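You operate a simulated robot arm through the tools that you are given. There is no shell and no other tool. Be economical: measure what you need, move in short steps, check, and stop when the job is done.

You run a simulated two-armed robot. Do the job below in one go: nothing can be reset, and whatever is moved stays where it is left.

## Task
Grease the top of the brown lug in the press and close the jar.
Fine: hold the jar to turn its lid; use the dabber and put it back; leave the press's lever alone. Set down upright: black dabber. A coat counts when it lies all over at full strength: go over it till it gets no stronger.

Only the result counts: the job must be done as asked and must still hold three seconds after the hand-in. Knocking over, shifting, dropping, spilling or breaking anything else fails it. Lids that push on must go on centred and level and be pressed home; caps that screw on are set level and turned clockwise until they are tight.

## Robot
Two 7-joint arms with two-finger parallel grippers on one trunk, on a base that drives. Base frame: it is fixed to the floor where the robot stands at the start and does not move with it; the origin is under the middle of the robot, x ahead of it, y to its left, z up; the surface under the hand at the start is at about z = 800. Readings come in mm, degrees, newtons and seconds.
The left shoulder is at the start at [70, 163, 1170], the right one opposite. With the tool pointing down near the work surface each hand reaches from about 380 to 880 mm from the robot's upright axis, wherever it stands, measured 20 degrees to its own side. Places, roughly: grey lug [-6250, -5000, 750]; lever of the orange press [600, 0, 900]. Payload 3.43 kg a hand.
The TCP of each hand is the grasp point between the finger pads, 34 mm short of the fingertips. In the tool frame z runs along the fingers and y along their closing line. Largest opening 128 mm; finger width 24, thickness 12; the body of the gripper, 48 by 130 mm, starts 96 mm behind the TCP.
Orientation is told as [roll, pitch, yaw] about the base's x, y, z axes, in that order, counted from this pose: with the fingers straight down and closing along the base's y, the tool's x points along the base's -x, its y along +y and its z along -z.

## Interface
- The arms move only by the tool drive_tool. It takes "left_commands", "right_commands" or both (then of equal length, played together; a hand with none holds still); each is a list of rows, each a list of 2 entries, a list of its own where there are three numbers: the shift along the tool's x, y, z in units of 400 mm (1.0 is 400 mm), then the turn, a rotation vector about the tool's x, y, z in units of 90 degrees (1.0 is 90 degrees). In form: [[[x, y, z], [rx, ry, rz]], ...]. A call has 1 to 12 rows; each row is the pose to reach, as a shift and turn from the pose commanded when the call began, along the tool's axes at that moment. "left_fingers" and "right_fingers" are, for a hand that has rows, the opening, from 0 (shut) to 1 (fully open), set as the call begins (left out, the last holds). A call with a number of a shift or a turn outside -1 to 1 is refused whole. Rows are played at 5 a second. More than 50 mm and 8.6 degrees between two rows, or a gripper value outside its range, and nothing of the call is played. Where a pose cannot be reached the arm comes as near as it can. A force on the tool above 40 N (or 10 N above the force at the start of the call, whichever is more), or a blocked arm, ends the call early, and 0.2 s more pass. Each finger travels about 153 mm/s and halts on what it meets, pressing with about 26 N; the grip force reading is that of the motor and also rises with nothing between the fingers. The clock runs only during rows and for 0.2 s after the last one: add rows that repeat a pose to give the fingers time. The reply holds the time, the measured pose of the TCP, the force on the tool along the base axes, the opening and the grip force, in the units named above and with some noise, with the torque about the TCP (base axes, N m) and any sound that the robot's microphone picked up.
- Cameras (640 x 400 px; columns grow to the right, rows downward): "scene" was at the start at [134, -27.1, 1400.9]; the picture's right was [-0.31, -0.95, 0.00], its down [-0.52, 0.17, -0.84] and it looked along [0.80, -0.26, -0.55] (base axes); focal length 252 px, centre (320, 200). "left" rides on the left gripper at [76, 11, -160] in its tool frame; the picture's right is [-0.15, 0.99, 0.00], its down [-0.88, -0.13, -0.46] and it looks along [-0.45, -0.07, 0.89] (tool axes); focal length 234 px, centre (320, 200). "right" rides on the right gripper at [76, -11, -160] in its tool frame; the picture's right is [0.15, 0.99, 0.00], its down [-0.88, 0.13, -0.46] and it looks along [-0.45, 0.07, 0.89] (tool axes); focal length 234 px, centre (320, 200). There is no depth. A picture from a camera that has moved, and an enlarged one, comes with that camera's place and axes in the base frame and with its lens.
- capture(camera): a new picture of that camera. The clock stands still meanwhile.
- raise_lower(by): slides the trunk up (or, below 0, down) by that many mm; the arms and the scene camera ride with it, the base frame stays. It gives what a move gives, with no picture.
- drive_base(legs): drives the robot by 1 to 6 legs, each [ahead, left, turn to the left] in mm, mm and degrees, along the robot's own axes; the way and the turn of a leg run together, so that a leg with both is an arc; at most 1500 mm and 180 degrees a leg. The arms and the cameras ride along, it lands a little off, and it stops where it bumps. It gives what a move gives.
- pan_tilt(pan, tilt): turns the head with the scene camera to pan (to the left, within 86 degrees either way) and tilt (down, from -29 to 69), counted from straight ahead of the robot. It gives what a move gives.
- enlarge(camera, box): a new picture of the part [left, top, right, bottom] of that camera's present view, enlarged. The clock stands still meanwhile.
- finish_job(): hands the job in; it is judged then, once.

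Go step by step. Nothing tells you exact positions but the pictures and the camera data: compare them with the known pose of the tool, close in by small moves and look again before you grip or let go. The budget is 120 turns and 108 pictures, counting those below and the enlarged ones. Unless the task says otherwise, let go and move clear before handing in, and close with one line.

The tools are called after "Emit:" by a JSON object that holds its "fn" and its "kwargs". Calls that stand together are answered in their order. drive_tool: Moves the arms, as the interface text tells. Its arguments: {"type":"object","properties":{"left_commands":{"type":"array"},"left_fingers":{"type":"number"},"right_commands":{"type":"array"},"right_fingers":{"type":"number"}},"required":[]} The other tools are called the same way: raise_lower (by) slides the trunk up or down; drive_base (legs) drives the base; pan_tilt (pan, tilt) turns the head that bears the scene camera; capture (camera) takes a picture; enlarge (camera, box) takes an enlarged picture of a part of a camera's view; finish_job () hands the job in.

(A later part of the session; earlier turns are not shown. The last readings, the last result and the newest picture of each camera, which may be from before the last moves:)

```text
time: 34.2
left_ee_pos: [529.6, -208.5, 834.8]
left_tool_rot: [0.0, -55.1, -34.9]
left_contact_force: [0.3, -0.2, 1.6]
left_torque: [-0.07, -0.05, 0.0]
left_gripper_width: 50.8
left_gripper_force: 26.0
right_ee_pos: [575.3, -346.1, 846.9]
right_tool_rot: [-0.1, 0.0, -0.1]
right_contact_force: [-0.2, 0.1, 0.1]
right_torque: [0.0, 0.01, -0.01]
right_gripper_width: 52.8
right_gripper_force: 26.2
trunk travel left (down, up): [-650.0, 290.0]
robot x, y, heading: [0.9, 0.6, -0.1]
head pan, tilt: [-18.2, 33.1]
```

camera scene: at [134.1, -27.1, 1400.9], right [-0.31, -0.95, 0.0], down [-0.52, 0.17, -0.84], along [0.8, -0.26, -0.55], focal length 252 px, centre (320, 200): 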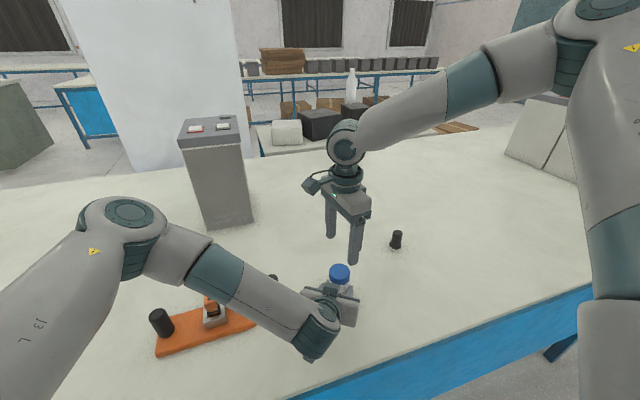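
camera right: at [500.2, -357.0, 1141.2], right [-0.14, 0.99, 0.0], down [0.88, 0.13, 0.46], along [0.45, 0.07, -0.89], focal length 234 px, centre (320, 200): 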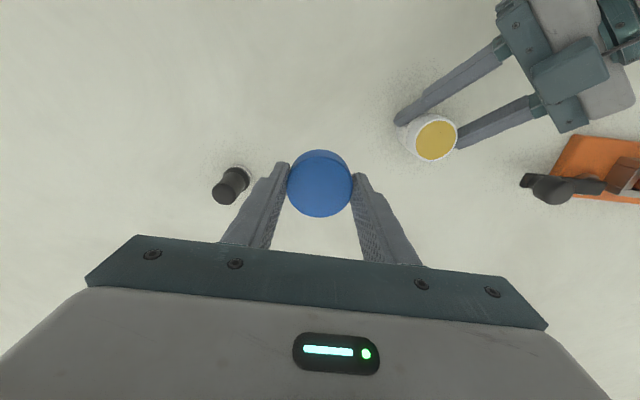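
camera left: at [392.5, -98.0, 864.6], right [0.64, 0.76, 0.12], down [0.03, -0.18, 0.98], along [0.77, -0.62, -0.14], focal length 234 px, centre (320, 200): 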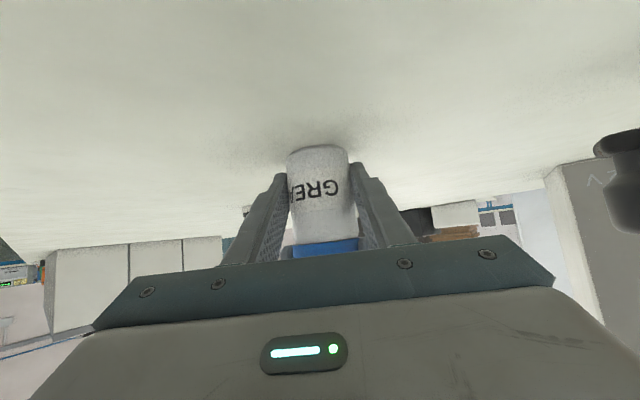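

No contact yet; I continue down.

Emit:
{"fn": "drive_tool", "kwargs": {"right_commands": [[[0, 0, 0.0025], [0, 0, 0]], [[0, 0, 0.005], [0, 0, 0]], [[0, 0, 0.0075], [0, 0, 0]]]}}

Emit:
{"fn": "drive_tool", "kwargs": {"right_commands": [[[0, 0, 0.0025], [0, 0, 0]], [[0, 0, 0.005], [0, 0, 0]]]}}

Emit:
{"fn": "enlarge", "kwargs": {"camera": "scene", "box": [340, 210, 440, 280]}}

```text
time: 35.0
left_ee_pos: [529.1, -206.9, 835.2]
left_tool_rot: [0.0, -55.1, -34.9]
left_contact_force: [-0.5, 0.4, 1.5]
left_torque: [-0.1, -0.06, -0.02]
left_gripper_width: 50.5
left_gripper_force: 25.7
right_ee_pos: [575.6, -345.2, 842.9]
right_tool_rot: [-0.1, 0.0, -0.2]
right_contact_force: [-0.3, -0.2, -1.0]
right_torque: [-0.01, 0.02, 0.0]
right_gripper_width: 52.8
right_gripper_force: 26.6
trunk travel left (down, up): [-650.0, 290.0]
robot x, y, heading: [-0.0, -0.6, -0.3]
head pan, tilt: [-18.2, 33.1]
```

```text
time: 35.6
left_ee_pos: [529.3, -208.2, 835.0]
left_tool_rot: [0.0, -55.0, -34.8]
left_contact_force: [-0.4, 0.0, 0.9]
left_torque: [-0.08, -0.05, -0.01]
left_gripper_width: 50.5
left_gripper_force: 26.0
right_ee_pos: [574.6, -346.0, 840.8]
right_tool_rot: [0.0, 0.1, -0.1]
right_contact_force: [0.8, 0.2, -0.3]
right_torque: [-0.01, 0.02, -0.02]
right_gripper_width: 52.8
right_gripper_force: 26.1
trunk travel left (down, up): [-650.0, 290.0]
robot x, y, heading: [0.4, -1.2, -0.2]
head pan, tilt: [-18.2, 33.1]
```

```text
5.71 times, centred on (390, 245) of scene
camera zoom: at [133.9, -27.2, 1400.9], right [-0.31, -0.95, 0.0], down [-0.52, 0.17, -0.84], along [0.8, -0.26, -0.55], focal length 1442 px, centre (-80, -57)
```

zoom: 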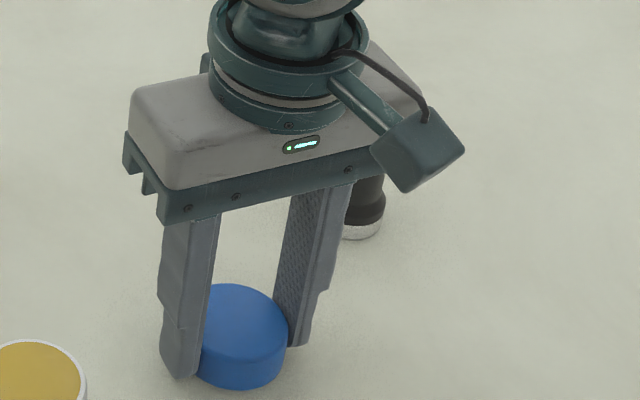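

Almost down; a few more millimetres until the table is felt.

Emit:
{"fn": "drive_tool", "kwargs": {"right_commands": [[[0, 0, 0.0025], [0, 0, 0]], [[0, 0, 0.005], [0, 0, 0]]]}}

Emit:
{"fn": "drive_tool", "kwargs": {"right_commands": [[[0, 0, 0.0015], [0, 0, 0]], [[0, 0, 0.003], [0, 0, 0]], [[0, 0, 0.004], [0, 0, 0]]]}}

```text
time: 36.2
left_ee_pos: [528.7, -207.2, 834.3]
left_tool_rot: [0.0, -55.1, -34.9]
left_contact_force: [-0.1, -0.1, 0.7]
left_torque: [-0.1, -0.06, -0.05]
left_gripper_width: 50.7
left_gripper_force: 25.8
right_ee_pos: [574.7, -344.6, 838.5]
right_tool_rot: [0.0, -0.1, -0.1]
right_contact_force: [0.4, -0.2, 0.7]
right_torque: [-0.03, 0.01, -0.01]
right_gripper_width: 52.6
right_gripper_force: 26.3
trunk travel left (down, up): [-650.0, 290.0]
robot x, y, heading: [-0.5, -1.4, 0.3]
head pan, tilt: [-18.2, 33.1]
```

```text
time: 37.0
left_ee_pos: [529.3, -207.4, 834.3]
left_tool_rot: [-0.1, -55.0, -35.0]
left_contact_force: [0.3, 0.1, 1.8]
left_torque: [-0.04, -0.06, -0.01]
left_gripper_width: 50.7
left_gripper_force: 25.5
right_ee_pos: [574.7, -345.9, 837.2]
right_tool_rot: [0.0, -0.1, -0.1]
right_contact_force: [0.5, 0.2, 0.0]
right_torque: [-0.05, -0.02, -0.01]
right_gripper_width: 52.9
right_gripper_force: 26.2
trunk travel left (down, up): [-650.0, 290.0]
robot x, y, heading: [0.7, -0.7, 0.3]
head pan, tilt: [-18.2, 33.1]
```

Emit:
{"fn": "drive_tool", "kwargs": {"right_commands": [[[0, 0, 0.0015], [0, 0, 0]], [[0, 0, 0.003], [0, 0, 0]], [[0, 0, 0.004], [0, 0, 0]]]}}

Emit:
{"fn": "drive_tool", "kwargs": {"right_commands": [[[0, 0, 0.0015], [0, 0, 0]], [[0, 0, 0.003], [0, 0, 0]]]}}

Emit:
{"fn": "enlarge", "kwargs": {"camera": "scene", "box": [350, 245, 400, 280]}}

```text
time: 37.8
left_ee_pos: [530.7, -207.5, 834.3]
left_tool_rot: [0.0, -55.0, -34.9]
left_contact_force: [-1.1, 0.2, 0.9]
left_torque: [-0.04, -0.05, -0.01]
left_gripper_width: 50.6
left_gripper_force: 26.4
right_ee_pos: [575.6, -345.0, 836.2]
right_tool_rot: [0.0, 0.0, -0.1]
right_contact_force: [-0.2, 0.1, -0.4]
right_torque: [-0.04, -0.01, 0.02]
right_gripper_width: 53.0
right_gripper_force: 25.8
trunk travel left (down, up): [-650.0, 290.0]
robot x, y, heading: [-2.6, -0.5, -0.0]
head pan, tilt: [-18.2, 33.1]
```

```text
time: 38.4
left_ee_pos: [529.6, -207.5, 835.6]
left_tool_rot: [0.0, -55.0, -35.0]
left_contact_force: [0.5, -0.6, 1.1]
left_torque: [-0.08, -0.01, 0.0]
left_gripper_width: 50.4
left_gripper_force: 26.6
right_ee_pos: [575.6, -345.8, 834.9]
right_tool_rot: [0.0, -0.1, -0.2]
right_contact_force: [-0.3, -0.1, -1.1]
right_torque: [-0.01, 0.04, 0.0]
right_gripper_width: 52.8
right_gripper_force: 26.3
trunk travel left (down, up): [-650.0, 290.0]
robot x, y, heading: [1.1, 1.6, 0.3]
head pan, tilt: [-18.2, 33.1]
```

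```text
11.43 times, centred on (375, 262) of scene
camera zoom: at [133.9, -27.2, 1400.9], right [-0.31, -0.95, 0.0], down [-0.52, 0.17, -0.84], along [0.8, -0.26, -0.55], focal length 2884 px, centre (-309, -514)
```

zoom: 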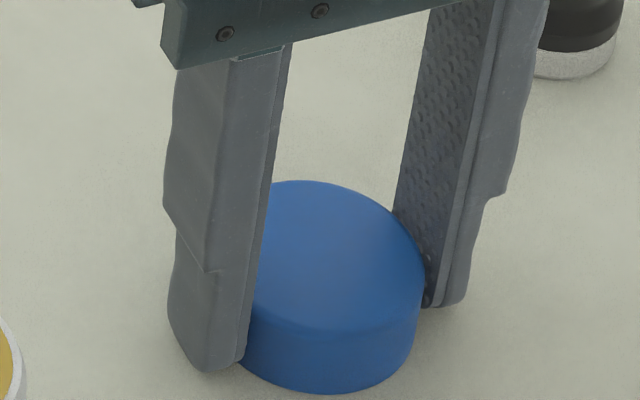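

Emit:
{"fn": "drive_tool", "kwargs": {"right_commands": [[[0, 0, 0.0015], [0, 0, 0]], [[0, 0, 0.003], [0, 0, 0]], [[0, 0, 0.005], [0, 0, 0]]]}}

Emit:
{"fn": "drive_tool", "kwargs": {"right_commands": [[[0, 0, 0.0015], [0, 0, 0]], [[0, 0, 0.003], [0, 0, 0]], [[0, 0, 0.004], [0, 0, 0]]]}}

```text
time: 39.2
left_ee_pos: [528.4, -207.3, 836.2]
left_tool_rot: [0.0, -55.0, -35.0]
left_contact_force: [-0.5, 0.3, 1.0]
left_torque: [0.01, 0.03, 0.01]
left_gripper_width: 50.7
left_gripper_force: 26.0
right_ee_pos: [575.4, -345.3, 834.5]
right_tool_rot: [0.0, -0.2, -0.1]
right_contact_force: [-1.7, -3.2, 11.0]
right_torque: [-0.12, 0.23, 0.06]
right_gripper_width: 53.0
right_gripper_force: 26.1
trunk travel left (down, up): [-650.0, 290.0]
robot x, y, heading: [0.4, 3.4, -0.1]
head pan, tilt: [-18.2, 33.1]
```

```text
time: 40.0
left_ee_pos: [527.5, -207.2, 835.9]
left_tool_rot: [0.2, -55.2, -35.1]
left_contact_force: [0.0, 0.2, -0.6]
left_torque: [0.0, 0.01, 0.02]
left_gripper_width: 50.5
left_gripper_force: 26.7
right_ee_pos: [574.6, -345.8, 833.4]
right_tool_rot: [0.1, -0.5, 0.0]
right_contact_force: [0.7, -10.5, 35.4]
right_torque: [0.05, 0.37, 0.28]
right_gripper_width: 52.9
right_gripper_force: 25.9
trunk travel left (down, up): [-650.0, 290.0]
robot x, y, heading: [1.1, -0.2, -0.0]
head pan, tilt: [-18.2, 33.1]
```

Contact: the lid is on the table at TCP z ≈ 834. I ease up a touch, open and rise.

Emit:
{"fn": "drive_tool", "kwargs": {"right_commands": [[[0, 0, -0.004], [0, 0, 0]], [[0, 0, -0.004], [0, 0, 0]]]}}

Emit:
{"fn": "drive_tool", "kwargs": {"right_commands": [[[0, 0, 0], [0, 0, 0]], [[0, 0, 0], [0, 0, 0]], [[0, 0, -0.05], [0, 0, 0]], [[0, 0, -0.15], [0, 0, 0]], [[0, 0, -0.25], [0, 0, 0]], [[0, 0, -0.35], [0, 0, 0]]], "right_fingers": 0.65}}

Emit:
{"fn": "capture", "kwargs": {"camera": "right"}}

```text
time: 40.6
left_ee_pos: [527.5, -206.1, 834.7]
left_tool_rot: [0.1, -55.0, -35.0]
left_contact_force: [0.4, -0.2, -1.3]
left_torque: [0.01, 0.02, 0.0]
left_gripper_width: 50.7
left_gripper_force: 25.9
right_ee_pos: [575.5, -346.2, 833.0]
right_tool_rot: [0.0, -0.2, 0.0]
right_contact_force: [6.5, -11.4, 33.3]
right_torque: [-0.15, 0.16, 0.0]
right_gripper_width: 52.9
right_gripper_force: 26.4
trunk travel left (down, up): [-650.0, 290.0]
robot x, y, heading: [0.0, -0.4, -0.4]
head pan, tilt: [-18.2, 33.1]
```

```text
time: 40.9
left_ee_pos: [528.6, -208.0, 834.4]
left_tool_rot: [0.2, -55.0, -35.2]
left_contact_force: [-0.6, 0.4, -0.5]
left_torque: [-0.03, 0.01, 0.01]
left_gripper_width: 50.7
left_gripper_force: 26.0
right_ee_pos: [575.5, -350.4, 833.7]
right_tool_rot: [-0.4, -0.3, -0.2]
right_contact_force: [-2.9, -7.1, 17.0]
right_torque: [0.56, 0.28, 0.09]
right_gripper_width: 79.4
right_gripper_force: 0.2
trunk travel left (down, up): [-650.0, 290.0]
robot x, y, heading: [-0.0, 2.2, 0.1]
head pan, tilt: [-18.2, 33.1]
stopped in row 1 (right hand): the force on the tool passed its limit at 57 N (the readings are from after the stop); the commanded pose is now the measured one
```

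```text
71 pictures are left
camera right: at [499.6, -360.4, 993.3], right [-0.14, 0.99, -0.01], down [0.88, 0.13, 0.46], along [0.45, 0.06, -0.89], focal length 234 px, centre (320, 200)
```

right: 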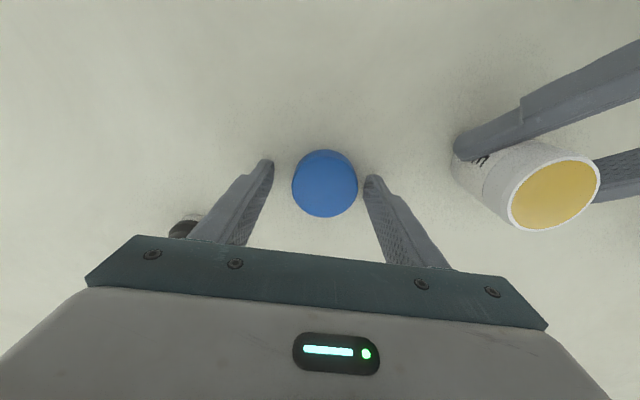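

The lid is released and standing on the table; the tips were just rubbing the surface. I rise and look at the dabber.

Emit:
{"fn": "drive_tool", "kwargs": {"right_commands": [[[0, 0, -0.03], [0, 0, 0]], [[-0.03, 0, -0.13], [0, 0, 0]], [[-0.06, -0.05, -0.23], [0, 0, 0]], [[-0.09, -0.13, -0.3], [0, 0, 0]], [[-0.12, -0.21, -0.35], [0, 0, 0]]]}}

Emit:
{"fn": "capture", "kwargs": {"camera": "right"}}

Emit:
{"fn": "enlarge", "kwargs": {"camera": "scene", "box": [340, 200, 440, 280]}}

```text
time: 42.1
left_ee_pos: [530.0, -207.8, 834.2]
left_tool_rot: [0.1, -55.0, -34.9]
left_contact_force: [0.4, -0.3, 1.0]
left_torque: [-0.04, -0.05, 0.01]
left_gripper_width: 50.8
left_gripper_force: 26.2
right_ee_pos: [623.9, -435.2, 975.0]
right_tool_rot: [-0.1, -0.1, -0.2]
right_contact_force: [0.4, 0.3, -0.5]
right_torque: [0.01, -0.02, 0.0]
right_gripper_width: 83.2
right_gripper_force: 0.1
trunk travel left (down, up): [-650.0, 290.0]
robot x, y, heading: [1.0, -1.7, -0.1]
head pan, tilt: [-18.2, 33.1]
```

```text
70 pictures are left
camera right: at [549.2, -445.1, 1134.7], right [-0.14, 0.99, 0.0], down [0.88, 0.13, 0.46], along [0.45, 0.06, -0.89], focal length 234 px, centre (320, 200)
```

right: 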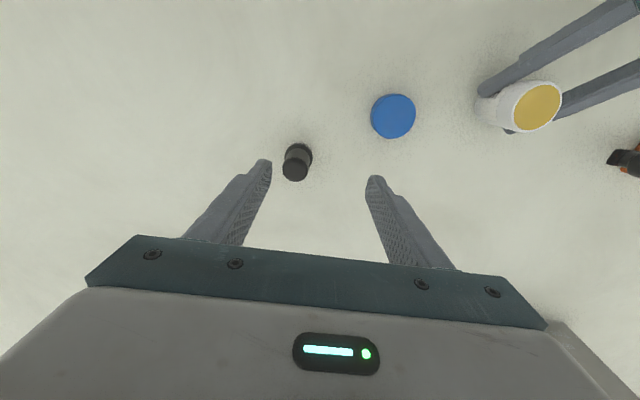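

```text
5.00 times, centred on (390, 240) of scene
camera zoom: at [133.9, -27.8, 1400.9], right [-0.31, -0.95, 0.0], down [-0.52, 0.17, -0.84], along [0.8, -0.26, -0.55], focal length 1262 px, centre (-30, 0)
```

zoom: 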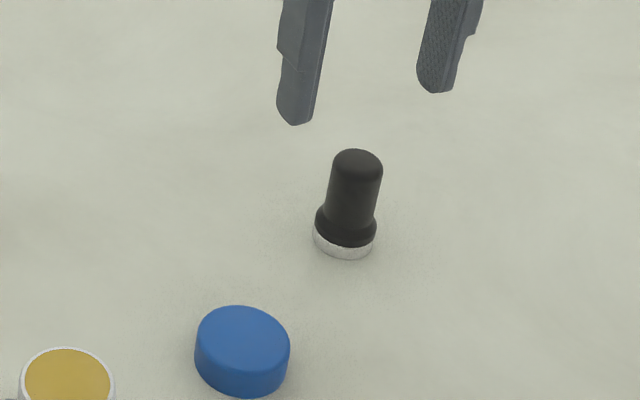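

The dabber stands untouched at about (652, -461), with its top at z ≈ 858. I position the right hand above it and check alignment.

Emit:
{"fn": "drive_tool", "kwargs": {"right_commands": [[[-0.035, -0.033, 0.05], [0, 0, 0]], [[-0.07, -0.065, 0.1], [0, 0, 0]], [[-0.07, -0.065, 0.15], [0, 0, 0]]], "right_fingers": 0.6}}

Emit:
{"fn": "capture", "kwargs": {"camera": "right"}}

Emit:
{"fn": "enlarge", "kwargs": {"camera": "scene", "box": [340, 180, 440, 260]}}

```text
time: 42.9
left_ee_pos: [529.8, -207.7, 833.9]
left_tool_rot: [-0.1, -55.1, -35.0]
left_contact_force: [0.4, 0.3, 1.1]
left_torque: [-0.05, -0.08, 0.01]
left_gripper_width: 51.0
left_gripper_force: 26.1
right_ee_pos: [651.9, -459.7, 911.8]
right_tool_rot: [-0.3, 0.0, -0.3]
right_contact_force: [0.3, -0.3, 0.1]
right_torque: [0.0, -0.01, 0.03]
right_gripper_width: 76.6
right_gripper_force: 0.0
trunk travel left (down, up): [-650.0, 290.0]
robot x, y, heading: [2.5, -4.8, -0.0]
head pan, tilt: [-18.2, 33.1]
```

```text
68 pictures are left
camera right: at [576.6, -470.8, 1071.6], right [-0.14, 0.99, 0.0], down [0.88, 0.13, 0.46], along [0.45, 0.06, -0.89], focal length 234 px, centre (320, 200)
```

right: 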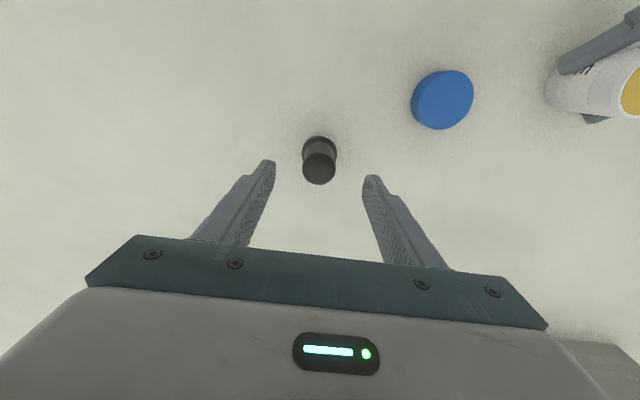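

```text
5.00 times, centred on (390, 220) of scene
camera zoom: at [134.3, -27.5, 1400.9], right [-0.31, -0.95, 0.0], down [-0.52, 0.17, -0.84], along [0.8, -0.26, -0.55], focal length 1262 px, centre (-30, 100)
```

zoom: 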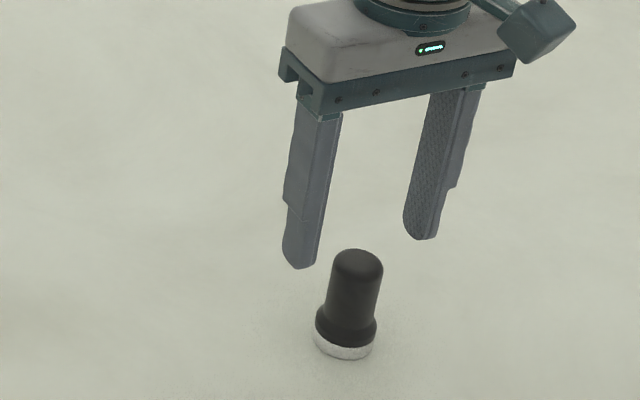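

The handle is at about (650.5, -463). I nudge over and descend to grip it with the lower part of the pads.

Emit:
{"fn": "drive_tool", "kwargs": {"right_commands": [[[0.0035, -0.0075, 0], [0, 0, 0]], [[0.0035, -0.0075, 0.06], [0, 0, 0]], [[0.0035, -0.0075, 0.11], [0, 0, 0]], [[0.0035, -0.0075, 0.125], [0, 0, 0]]]}}

Emit:
{"fn": "drive_tool", "kwargs": {"right_commands": [[[0, 0, 0], [0, 0, 0]], [[0, 0, 0], [0, 0, 0]], [[0, 0, 0], [0, 0, 0]]], "right_fingers": 0.0}}

Emit:
{"fn": "capture", "kwargs": {"camera": "right"}}

Emit:
{"fn": "enlarge", "kwargs": {"camera": "scene", "box": [340, 180, 440, 260]}}

```text
time: 43.9
left_ee_pos: [530.4, -207.8, 835.1]
left_tool_rot: [-0.1, -55.0, -35.0]
left_contact_force: [-0.4, 0.2, 0.6]
left_torque: [-0.04, -0.04, -0.04]
left_gripper_width: 50.8
left_gripper_force: 26.1
right_ee_pos: [651.8, -461.6, 862.4]
right_tool_rot: [-0.3, -0.2, -0.1]
right_contact_force: [0.1, -0.4, -0.1]
right_torque: [0.02, 0.0, -0.01]
right_gripper_width: 77.0
right_gripper_force: 0.0
trunk travel left (down, up): [-650.0, 290.0]
robot x, y, heading: [0.9, -0.0, -0.2]
head pan, tilt: [-18.2, 33.1]
```

```text
time: 44.7
left_ee_pos: [528.8, -207.4, 834.0]
left_tool_rot: [0.0, -55.0, -35.0]
left_contact_force: [0.4, 0.5, 1.8]
left_torque: [-0.05, -0.03, -0.02]
left_gripper_width: 50.8
left_gripper_force: 25.8
right_ee_pos: [651.7, -461.9, 862.7]
right_tool_rot: [-0.4, -0.1, -0.1]
right_contact_force: [-0.5, 1.0, -1.1]
right_torque: [0.03, -0.01, 0.0]
right_gripper_width: 30.6
right_gripper_force: 26.2
trunk travel left (down, up): [-650.0, 290.0]
robot x, y, heading: [-1.3, -3.0, -0.1]
head pan, tilt: [-18.2, 33.1]
```

```text
66 pictures are left
camera right: at [576.4, -472.7, 1022.6], right [-0.14, 0.99, -0.01], down [0.88, 0.13, 0.46], along [0.45, 0.06, -0.89], focal length 234 px, centre (320, 200)
```

right: 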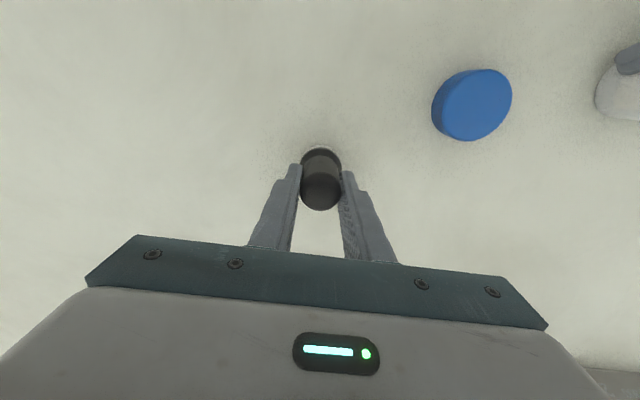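

```text
5.00 times, centred on (390, 220) of scene
camera zoom: at [134.1, -27.4, 1400.9], right [-0.31, -0.95, 0.0], down [-0.52, 0.17, -0.84], along [0.8, -0.26, -0.55], focal length 1262 px, centre (-30, 100)
```

zoom: 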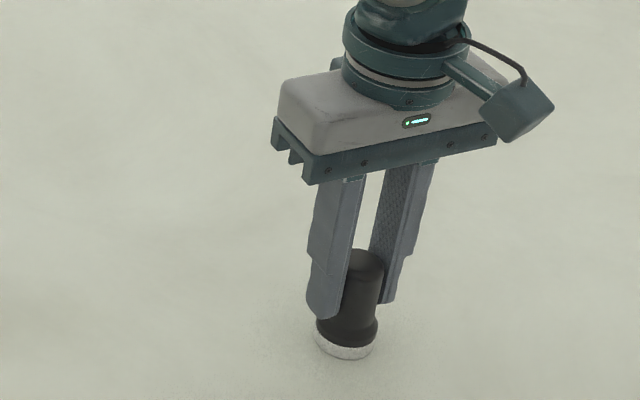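

The dabber is gripped (30.6 mm). I lift it and carry it above the jar's mouth.

Emit:
{"fn": "drive_tool", "kwargs": {"right_commands": [[[0, 0, -0.04], [0, 0, 0]], [[0, 0, -0.14], [0, 0, 0]], [[0, 0, -0.24], [0, 0, 0]], [[0.02, 0.05, -0.32], [0, 0, 0]], [[0.065, 0.15, -0.32], [0, 0, 0]], [[0.11, 0.25, -0.32], [0, 0, 0]], [[0.155, 0.35, -0.32], [0, 0, 0]], [[0.2, 0.45, -0.32], [0, 0, 0]], [[0.235, 0.54, -0.32], [0, 0, 0]], [[0.27, 0.619, -0.32], [0, 0, 0]]]}}

Emit:
{"fn": "capture", "kwargs": {"camera": "right"}}

Emit:
{"fn": "enlarge", "kwargs": {"camera": "scene", "box": [270, 210, 398, 290]}}

```text
time: 46.9
left_ee_pos: [530.3, -207.8, 834.1]
left_tool_rot: [0.1, -55.0, -35.0]
left_contact_force: [0.8, 0.2, 0.1]
left_torque: [-0.04, -0.03, 0.01]
left_gripper_width: 50.6
left_gripper_force: 25.9
right_ee_pos: [542.9, -214.4, 990.3]
right_tool_rot: [-0.3, -0.1, -0.2]
right_contact_force: [-0.1, 0.4, -1.3]
right_torque: [0.0, 0.02, -0.01]
right_gripper_width: 30.8
right_gripper_force: 25.4
trunk travel left (down, up): [-650.0, 290.0]
robot x, y, heading: [3.8, 0.7, -0.2]
head pan, tilt: [-18.2, 33.1]
```

```text
64 pictures are left
camera right: at [467.8, -224.3, 1149.2], right [-0.14, 0.99, -0.01], down [0.88, 0.13, 0.46], along [0.45, 0.06, -0.89], focal length 234 px, centre (320, 200)
```

right: 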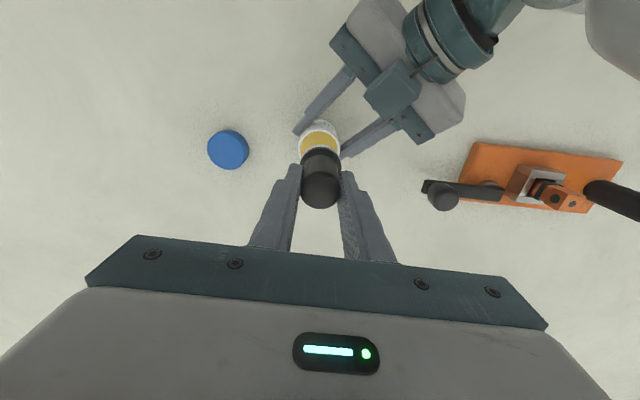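

```text
5.00 times, centred on (334, 250) of scene
camera zoom: at [134.4, -27.1, 1400.9], right [-0.31, -0.95, 0.0], down [-0.52, 0.17, -0.84], along [0.8, -0.26, -0.55], focal length 1262 px, centre (250, -50)
```

zoom: 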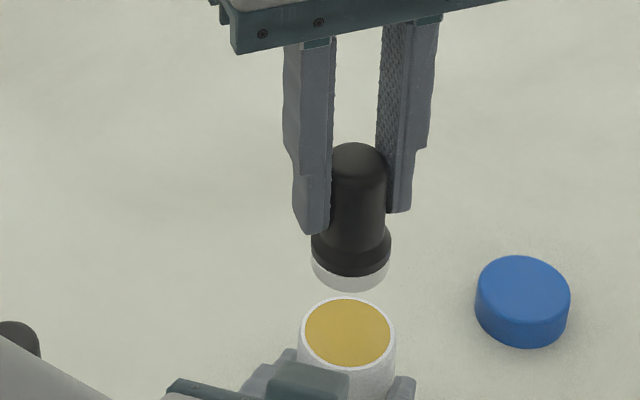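

The dabber is nearly above the mouth, maybe 3 mm short in x. I correct and descend to just above the rim.

Emit:
{"fn": "drive_tool", "kwargs": {"right_commands": [[[-0.0075, -0.0025, 0.05], [0, 0, 0]], [[-0.0075, -0.0025, 0.1], [0, 0, 0]], [[-0.0075, -0.0025, 0.13], [0, 0, 0]]]}}

Emit:
{"fn": "enlarge", "kwargs": {"camera": "scene", "box": [308, 225, 372, 265]}}

Emit:
{"fn": "enlarge", "kwargs": {"camera": "right", "box": [256, 110, 384, 220]}}

```text
time: 47.7
left_ee_pos: [530.2, -208.7, 835.3]
left_tool_rot: [0.0, -55.0, -35.1]
left_contact_force: [1.6, 0.3, 0.4]
left_torque: [-0.04, -0.07, -0.02]
left_gripper_width: 50.8
left_gripper_force: 26.0
right_ee_pos: [544.8, -216.9, 936.7]
right_tool_rot: [-0.3, 0.0, -0.1]
right_contact_force: [0.5, 0.6, -0.1]
right_torque: [-0.04, 0.0, 0.02]
right_gripper_width: 30.6
right_gripper_force: 25.7
trunk travel left (down, up): [-650.0, 290.0]
robot x, y, heading: [1.2, -3.2, 0.1]
head pan, tilt: [-18.2, 33.1]
```

```text
10.00 times, centred on (340, 245) of scene
camera zoom: at [134.3, -27.4, 1400.9], right [-0.31, -0.95, 0.0], down [-0.52, 0.17, -0.84], along [0.8, -0.26, -0.55], focal length 2523 px, centre (120, -250)
```

zoom: 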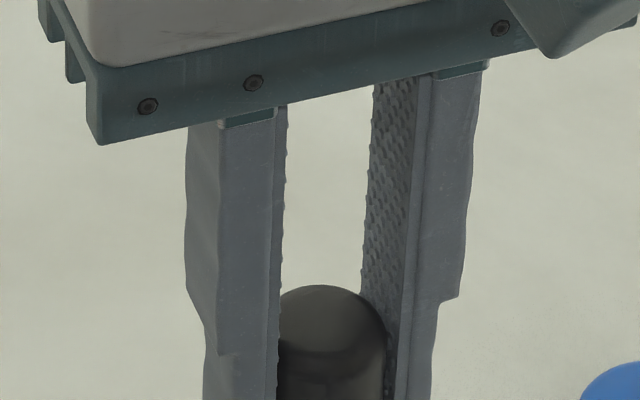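

```text
3.64 times, centred on (320, 165) of right
camera zoom: at [470.5, -226.3, 1096.7], right [-0.14, 0.99, -0.01], down [0.88, 0.13, 0.46], along [0.45, 0.06, -0.89], focal length 852 px, centre (320, 327)
```

zoom: 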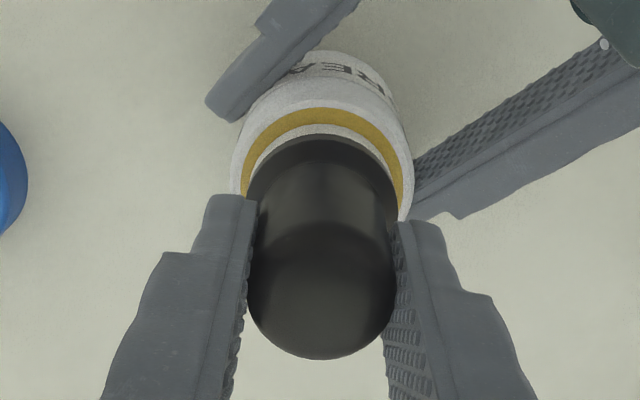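

Laterally it looks centred. One more scene view, lower down, to judge the fore-aft fit.

Emit:
{"fn": "enlarge", "kwargs": {"camera": "scene", "box": [308, 250, 372, 290]}}

```text
10.00 times, centred on (340, 270) of scene
camera zoom: at [134.3, -27.4, 1400.9], right [-0.31, -0.95, 0.0], down [-0.52, 0.17, -0.84], along [0.8, -0.26, -0.55], focal length 2523 px, centre (120, -500)
```

zoom: 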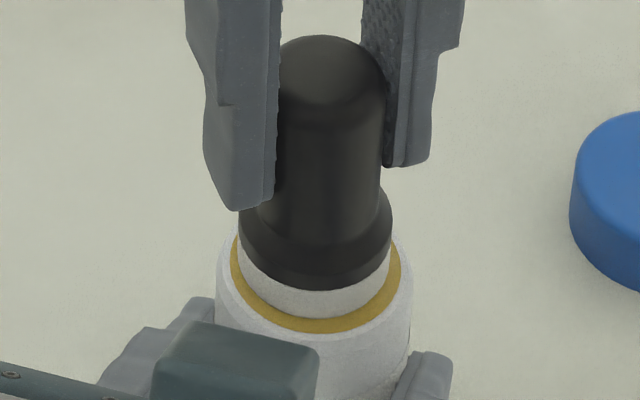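

Side to side it is centred; fore-aft I'll shift 2 mm ahead and go down 4 mm, then look again.

Emit:
{"fn": "drive_tool", "kwargs": {"right_commands": [[[-0.005, 0, 0.005], [0, 0, 0]], [[-0.005, 0, 0.01], [0, 0, 0]]]}}

Emit:
{"fn": "enlarge", "kwargs": {"camera": "scene", "box": [308, 250, 372, 290]}}

Emit:
{"fn": "enlarge", "kwargs": {"camera": "left", "box": [256, 130, 384, 270]}}

```text
time: 48.3
left_ee_pos: [530.3, -207.5, 834.0]
left_tool_rot: [0.2, -55.0, -35.0]
left_contact_force: [5.6, -4.0, -8.8]
left_torque: [-0.3, -0.04, -0.04]
left_gripper_width: 50.5
left_gripper_force: 26.2
right_ee_pos: [548.2, -214.0, 934.9]
right_tool_rot: [-0.2, -0.2, -0.2]
right_contact_force: [-3.4, 0.6, 18.9]
right_torque: [0.2, 0.35, 0.02]
right_gripper_width: 30.3
right_gripper_force: 25.9
trunk travel left (down, up): [-650.0, 290.0]
robot x, y, heading: [1.9, 2.5, 0.0]
head pan, tilt: [-18.2, 33.1]
```

```text
10.00 times, centred on (340, 270) of scene
camera zoom: at [133.5, -27.3, 1401.1], right [-0.31, -0.95, 0.0], down [-0.52, 0.17, -0.84], along [0.8, -0.26, -0.55], focal length 2523 px, centre (120, -500)
```

zoom: 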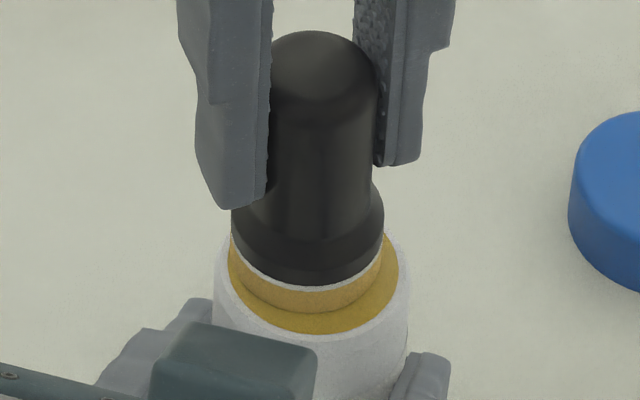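

```text
2.86 times, centred on (320, 200) of left
camera zoom: at [392.4, -98.0, 864.6], right [0.64, 0.76, 0.12], down [0.03, -0.18, 0.98], along [0.77, -0.62, -0.14], focal length 669 px, centre (320, 200)
```

zoom: 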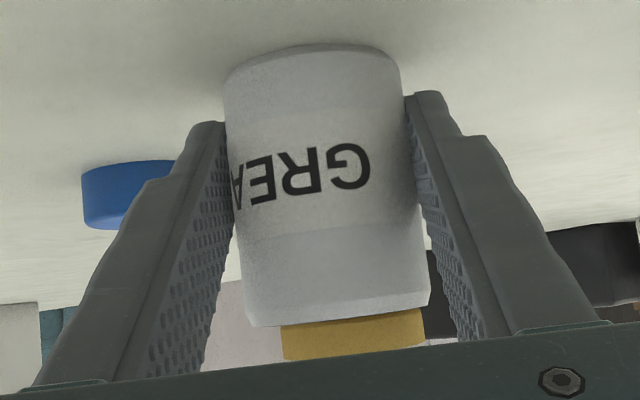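

The pad is now loaded with yellow grease. I lift the dabber clear first; then the left hand lets go of the jar and backs out so the right arm can reach over to the press.

Emit:
{"fn": "drive_tool", "kwargs": {"right_commands": [[[0, 0, -0.02], [0, 0, 0]], [[0, 0, -0.08], [0, 0, 0]], [[0, 0, -0.17], [0, 0, 0]]]}}

Emit:
{"fn": "drive_tool", "kwargs": {"left_commands": [[[0, 0, 0], [0, 0, 0]], [[0, 0, 0], [0, 0, 0]], [[0, 0, 0], [0, 0, 0]], [[0, 0, -0.08], [0, 0, 0]], [[0, 0, -0.17], [0, 0, 0]], [[0, 0, -0.26], [0, 0, 0]], [[0, 0, -0.35], [0, 0, 0]]], "left_fingers": 0.85}}

Emit:
{"fn": "capture", "kwargs": {"camera": "right"}}

Emit:
{"fn": "capture", "kwargs": {"camera": "scene"}}

```text
time: 49.1
left_ee_pos: [529.0, -206.4, 834.6]
left_tool_rot: [0.0, -55.0, -35.0]
left_contact_force: [-0.2, 0.1, -0.9]
left_torque: [0.05, 0.04, -0.01]
left_gripper_width: 50.7
left_gripper_force: 25.8
right_ee_pos: [547.5, -214.9, 1001.5]
right_tool_rot: [-0.3, -0.1, -0.1]
right_contact_force: [-0.4, -0.7, 0.0]
right_torque: [-0.03, 0.0, -0.01]
right_gripper_width: 30.7
right_gripper_force: 25.8
trunk travel left (down, up): [-650.0, 290.0]
robot x, y, heading: [-5.5, -0.6, 0.1]
head pan, tilt: [-18.2, 33.1]
```

```text
time: 50.7
left_ee_pos: [435.4, -142.4, 917.5]
left_tool_rot: [0.0, -55.0, -35.0]
left_contact_force: [-0.5, 0.6, -0.2]
left_torque: [-0.02, -0.03, 0.02]
left_gripper_width: 108.7
left_gripper_force: 0.1
right_ee_pos: [547.5, -215.4, 1003.2]
right_tool_rot: [-0.4, -0.1, -0.3]
right_contact_force: [0.3, -0.2, 0.0]
right_torque: [0.02, 0.01, 0.0]
right_gripper_width: 30.3
right_gripper_force: 26.2
trunk travel left (down, up): [-650.0, 290.0]
robot x, y, heading: [-2.4, 0.4, -0.2]
head pan, tilt: [-18.2, 33.1]
```

```text
57 pictures are left
camera right: at [472.8, -225.7, 1161.5], right [-0.14, 0.99, -0.01], down [0.88, 0.13, 0.46], along [0.45, 0.06, -0.89], focal length 234 px, centre (320, 200)
```

right: 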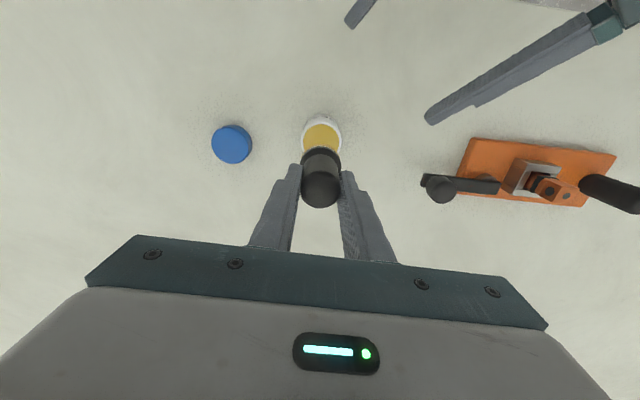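

```text
56 pictures are left
camera scene: at [133.4, -27.0, 1400.9], right [-0.31, -0.95, 0.0], down [-0.52, 0.17, -0.84], along [0.8, -0.26, -0.55], focal length 252 px, centre (320, 200)
```

scene: 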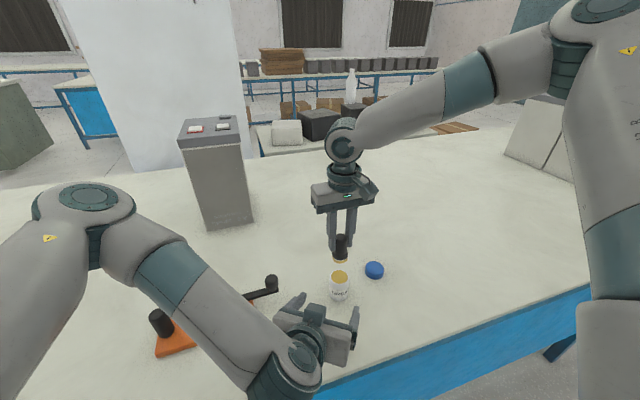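

The jar stands open and undisturbed. I park the left arm up and to the left.

Emit:
{"fn": "drive_tool", "kwargs": {"left_commands": [[[-0.049, 0.0567, -0.0703], [0, 0, 0]], [[-0.0978, 0.1133, -0.1407], [0, 0, 0]], [[-0.1468, 0.17, -0.211], [0, 0, 0]], [[-0.1957, 0.2267, -0.2813], [0, 0, 0]], [[-0.2446, 0.2833, -0.3517], [0, 0, 0]], [[-0.2935, 0.34, -0.422], [0, 0, 0]]]}}

Emit:
{"fn": "drive_tool", "kwargs": {"left_commands": [[[0.0017, 0.0708, -0.0274], [0, 0.0873, 0]], [[0.0034, 0.1416, -0.0548], [0, 0.1746, 0]], [[0.0051, 0.2124, -0.0822], [0, 0.2619, 0]], [[0.0069, 0.2831, -0.1096], [0, 0.3492, 0]], [[0.0086, 0.3539, -0.137], [0, 0.4365, 0]], [[0.0103, 0.4247, -0.1644], [0, 0.5238, 0]], [[0.012, 0.4955, -0.1918], [0, 0.6111, 0]]]}}

Emit:
{"fn": "drive_tool", "kwargs": {"left_commands": [[[-0.0545, 0.0779, 0], [0, 0, -0.0778]], [[-0.109, 0.1558, 0], [0, 0, -0.1556]], [[-0.1635, 0.2337, 0], [0, 0, -0.2333]], [[-0.218, 0.3116, 0], [0, 0, -0.3111]], [[-0.2725, 0.3895, 0], [0, 0, -0.3889]]]}}

Emit:
{"fn": "capture", "kwargs": {"camera": "scene"}}

```text
time: 52.1
left_ee_pos: [491.4, -9.6, 1124.4]
left_tool_rot: [-0.1, -55.0, -34.9]
left_contact_force: [-0.1, 0.1, 0.5]
left_torque: [-0.03, 0.02, 0.05]
left_gripper_width: 108.6
left_gripper_force: 0.0
left hand out of reach, approached as far as the arm can: row 3, 4, 5, 6
right_ee_pos: [547.2, -214.7, 1002.9]
right_tool_rot: [-0.5, -0.2, -0.1]
right_contact_force: [-0.2, 0.2, -0.3]
right_torque: [-0.02, -0.03, 0.0]
right_gripper_width: 30.7
right_gripper_force: 25.7
trunk travel left (down, up): [-650.0, 290.0]
robot x, y, heading: [-0.5, -1.3, -0.0]
head pan, tilt: [-18.2, 33.1]
```

```text
time: 53.7
left_ee_pos: [554.2, 190.8, 1159.9]
left_tool_rot: [-0.1, 0.2, -35.0]
left_contact_force: [0.1, 0.5, 0.4]
left_torque: [-0.01, 0.01, -0.01]
left_gripper_width: 108.7
left_gripper_force: 0.1
right_ee_pos: [549.4, -215.1, 1002.0]
right_tool_rot: [-0.3, 0.0, -0.2]
right_contact_force: [0.0, -0.5, -0.5]
right_torque: [0.0, 0.05, 0.01]
right_gripper_width: 30.7
right_gripper_force: 25.5
trunk travel left (down, up): [-650.0, 290.0]
robot x, y, heading: [-2.0, 0.1, -0.1]
head pan, tilt: [-18.2, 33.1]
```

```text
time: 54.9
left_ee_pos: [734.3, 255.4, 1162.9]
left_tool_rot: [0.1, 0.0, 0.1]
left_contact_force: [0.2, -0.1, -0.2]
left_torque: [0.03, 0.01, -0.01]
left_gripper_width: 108.8
left_gripper_force: 0.1
right_ee_pos: [549.9, -215.4, 1000.4]
right_tool_rot: [-0.3, -0.1, -0.2]
right_contact_force: [-0.8, 0.1, -1.0]
right_torque: [0.0, 0.0, -0.02]
right_gripper_width: 30.3
right_gripper_force: 26.4
trunk travel left (down, up): [-650.0, 290.0]
robot x, y, heading: [-1.5, 0.3, 0.0]
head pan, tilt: [-18.2, 33.1]
```

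```text
55 pictures are left
camera scene: at [135.0, -28.0, 1400.7], right [-0.31, -0.95, 0.0], down [-0.52, 0.17, -0.84], along [0.79, -0.26, -0.55], focal length 252 px, centre (320, 200)
```

scene: 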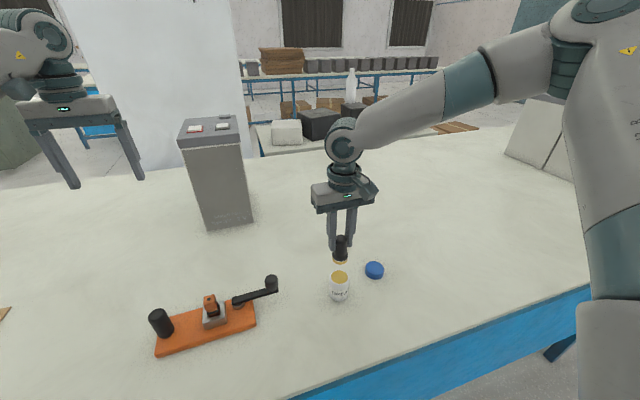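

The left arm is clear; I move it further left while carrying the dabber over the press lug.

Emit:
{"fn": "drive_tool", "kwargs": {"left_commands": [[[0.053, 0.068, 0], [0, 0, 0]], [[0.107, 0.136, 0], [0, 0, 0]], [[0.16, 0.204, 0], [0, 0, 0]], [[0.214, 0.271, 0], [0, 0, 0]], [[0.268, 0.339, 0], [0, 0, 0]], [[0.321, 0.407, 0], [0, 0, 0]], [[0.375, 0.475, 0], [0, 0, 0]]], "right_commands": [[[-0.002, 0.112, -0.03], [0, 0, 0]], [[-0.004, 0.224, -0.06], [0, 0, 0]], [[-0.006, 0.336, -0.075], [0, 0, 0]], [[-0.008, 0.449, -0.075], [0, 0, 0]], [[-0.01, 0.561, -0.075], [0, 0, 0]], [[-0.015, 0.673, -0.075], [0, 0, 0]], [[-0.02, 0.785, -0.075], [0, 0, 0]]]}}

Emit:
{"fn": "capture", "kwargs": {"camera": "right"}}

Emit:
{"fn": "enlarge", "kwargs": {"camera": "scene", "box": [140, 245, 268, 325]}}

Emit:
{"fn": "capture", "kwargs": {"camera": "left"}}

```text
time: 56.5
left_ee_pos: [582.0, 447.6, 1161.0]
left_tool_rot: [-0.1, -0.1, 0.0]
left_contact_force: [0.1, 0.2, -0.1]
left_torque: [-0.01, -0.01, 0.0]
left_gripper_width: 108.7
left_gripper_force: 0.0
right_ee_pos: [515.6, -125.4, 1045.8]
right_tool_rot: [-0.3, 0.0, -0.2]
right_contact_force: [-0.1, -0.6, -0.1]
right_torque: [-0.02, 0.0, 0.01]
right_gripper_width: 30.2
right_gripper_force: 25.8
right hand out of reach, approached as far as the arm can: row 2, 3, 4, 5, 6, 7
trunk travel left (down, up): [-650.0, 290.0]
robot x, y, heading: [0.0, -0.3, -0.1]
head pan, tilt: [-18.2, 33.1]
```

```text
54 pictures are left
camera right: at [440.1, -136.8, 1204.9], right [-0.14, 0.99, -0.01], down [0.88, 0.13, 0.46], along [0.45, 0.06, -0.89], focal length 234 px, centre (320, 200)
```

right: 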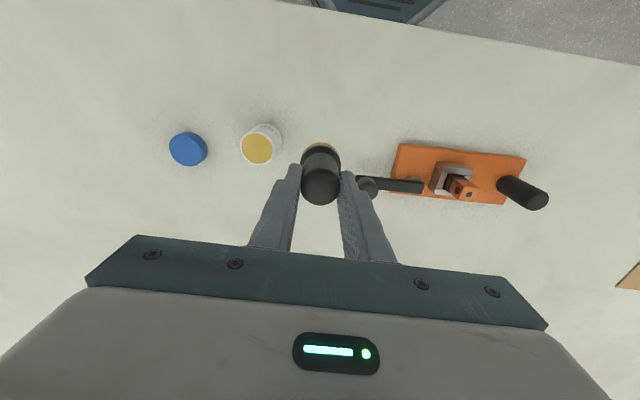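

```text
5.00 times, centred on (204, 285) of scene
camera zoom: at [133.3, -25.8, 1401.0], right [-0.31, -0.95, 0.0], down [-0.52, 0.17, -0.84], along [0.8, -0.26, -0.55], focal length 1262 px, centre (900, -225)
```

zoom: 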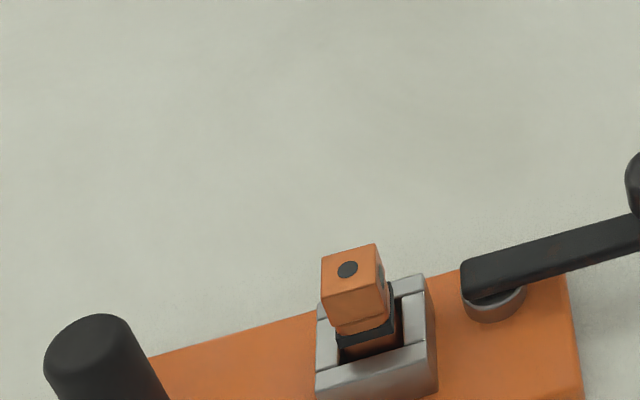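

```text
52 pictures are left
camera left: at [505.7, 457.6, 1321.0], right [0.15, 0.99, 0.0], down [0.88, -0.13, 0.46], along [0.45, -0.07, -0.89], focal length 234 px, centre (320, 200)
```

left: 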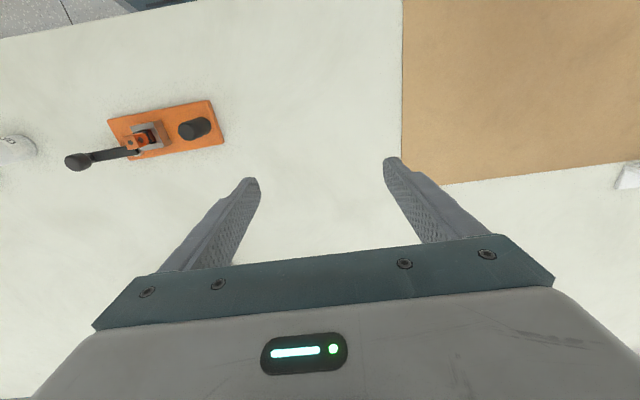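

The right arm can't reach that far across its body, so I'll drive the base about 290 mm to the left, which brings the lug to a comfortable spot for the right arm.

Emit:
{"fn": "drive_base", "kwargs": {"legs": [[0, 290, 0]]}}

Emit:
{"fn": "pan_tilt", "kwargs": {"pan": -18, "tilt": 40}}

Emit:
{"fn": "capture", "kwargs": {"camera": "scene"}}

Emit:
{"fn": "capture", "kwargs": {"camera": "right"}}

```text
time: 58.5
left_ee_pos: [582.9, 735.9, 1159.9]
left_tool_rot: [0.0, 0.1, 0.1]
left_contact_force: [0.8, 0.2, 0.3]
left_torque: [0.03, 0.02, 0.0]
left_gripper_width: 108.8
left_gripper_force: 0.0
right_ee_pos: [516.8, 164.1, 1045.0]
right_tool_rot: [-0.1, -0.1, -0.3]
right_contact_force: [0.2, -1.3, -1.3]
right_torque: [-0.02, -0.01, -0.02]
right_gripper_width: 30.9
right_gripper_force: 26.0
trunk travel left (down, up): [-650.0, 290.0]
robot x, y, heading: [-2.2, 293.1, 0.3]
head pan, tilt: [-18.2, 33.1]
```

```text
time: 59.2
left_ee_pos: [582.4, 736.6, 1161.6]
left_tool_rot: [0.1, 0.0, 0.0]
left_contact_force: [0.2, 0.1, -0.3]
left_torque: [-0.03, -0.01, 0.01]
left_gripper_width: 108.7
left_gripper_force: 0.1
right_ee_pos: [515.8, 164.1, 1045.4]
right_tool_rot: [-0.2, 0.0, -0.2]
right_contact_force: [0.4, 0.5, 0.3]
right_torque: [-0.01, 0.02, 0.02]
right_gripper_width: 30.3
right_gripper_force: 25.7
trunk travel left (down, up): [-650.0, 290.0]
robot x, y, heading: [-2.4, 293.2, 0.1]
head pan, tilt: [-18.0, 40.0]
```

```text
51 pictures are left
camera scene: at [130.5, 266.4, 1390.5], right [-0.31, -0.95, 0.0], down [-0.61, 0.2, -0.77], along [0.73, -0.24, -0.64], focal length 252 px, centre (320, 200)
```

scene: 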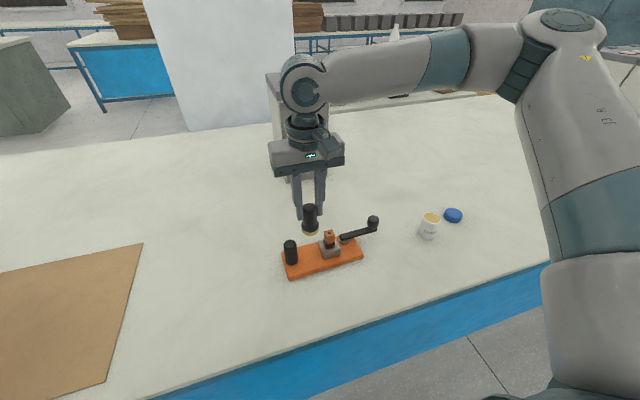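

```text
50 pictures are left
camera right: at [441.1, 153.9, 1204.5], right [-0.14, 0.99, 0.0], down [0.88, 0.13, 0.46], along [0.45, 0.06, -0.89], focal length 234 px, centre (320, 200)
```

right: 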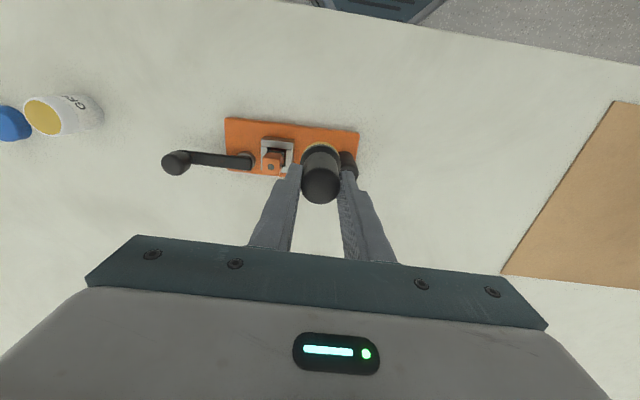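

Now I refine the lug's top position from both cameras.

Emit:
{"fn": "enlarge", "kwargs": {"camera": "scene", "box": [280, 195, 376, 275]}}

Emit:
{"fn": "enlarge", "kwargs": {"camera": "right", "box": [210, 110, 370, 210]}}

```text
5.00 times, centred on (328, 235) of scene
camera zoom: at [130.5, 266.4, 1390.5], right [-0.31, -0.95, 0.0], down [-0.61, 0.2, -0.77], along [0.73, -0.24, -0.64], focal length 1262 px, centre (280, 25)
```

zoom: 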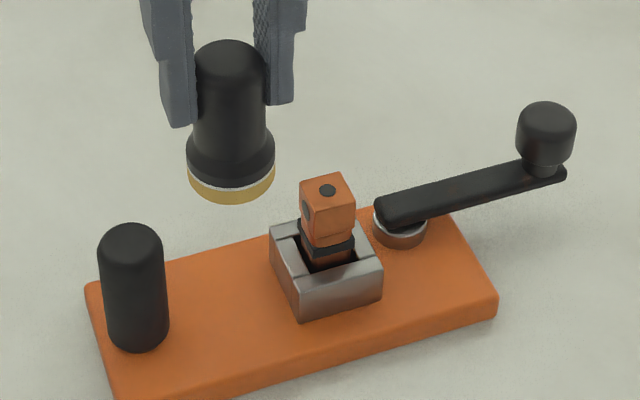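

```text
4.00 times, centred on (290, 160) of right
camera zoom: at [441.1, 153.9, 1204.5], right [-0.14, 0.99, 0.0], down [0.88, 0.13, 0.46], along [0.45, 0.06, -0.89], focal length 937 px, centre (440, 360)
```

zoom: 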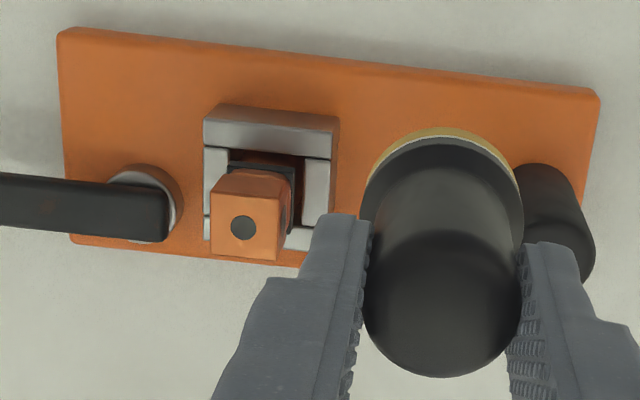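

The lug top is at about (552.5, 102, 900) and the pad centre at about (509, 164.5). I move the pad over the lug and stop about 15 mm above.

Emit:
{"fn": "drive_tool", "kwargs": {"right_commands": [[[-0.055, -0.078, 0], [0, 0, 0]], [[-0.109, -0.157, 0.02], [0, 0, 0]], [[-0.109, -0.157, 0.1], [0, 0, 0]], [[-0.109, -0.157, 0.165], [0, 0, 0]]]}}

Emit:
{"fn": "enlarge", "kwargs": {"camera": "scene", "box": [296, 205, 376, 255]}}

Emit:
{"fn": "enlarge", "kwargs": {"camera": "right", "box": [240, 110, 400, 210]}}

```text
time: 60.2
left_ee_pos: [583.8, 735.5, 1161.5]
left_tool_rot: [0.0, 0.1, 0.0]
left_contact_force: [1.1, 0.1, 0.1]
left_torque: [0.04, 0.01, 0.01]
left_gripper_width: 108.8
left_gripper_force: 0.1
right_ee_pos: [559.0, 102.2, 978.4]
right_tool_rot: [-0.2, 0.0, -0.1]
right_contact_force: [0.4, 0.7, -0.3]
right_torque: [-0.01, 0.0, 0.01]
right_gripper_width: 30.5
right_gripper_force: 26.3
trunk travel left (down, up): [-650.0, 290.0]
robot x, y, heading: [2.2, 290.8, -0.0]
head pan, tilt: [-18.0, 40.0]
```

```text
8.00 times, centred on (336, 230) of scene
camera zoom: at [130.9, 265.2, 1390.4], right [-0.31, -0.95, 0.0], down [-0.61, 0.2, -0.77], along [0.73, -0.24, -0.64], focal length 2018 px, centre (192, -40)
```

zoom: 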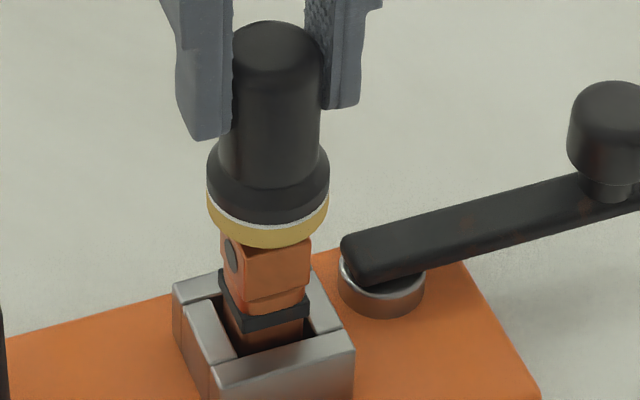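

```text
4.00 times, centred on (320, 160) of right
camera zoom: at [483.5, 90.1, 1138.1], right [-0.14, 0.99, 0.0], down [0.88, 0.13, 0.46], along [0.45, 0.06, -0.89], focal length 937 px, centre (320, 360)
```

zoom: 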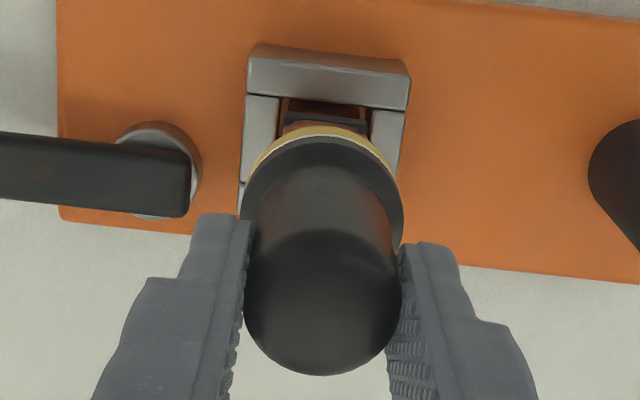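

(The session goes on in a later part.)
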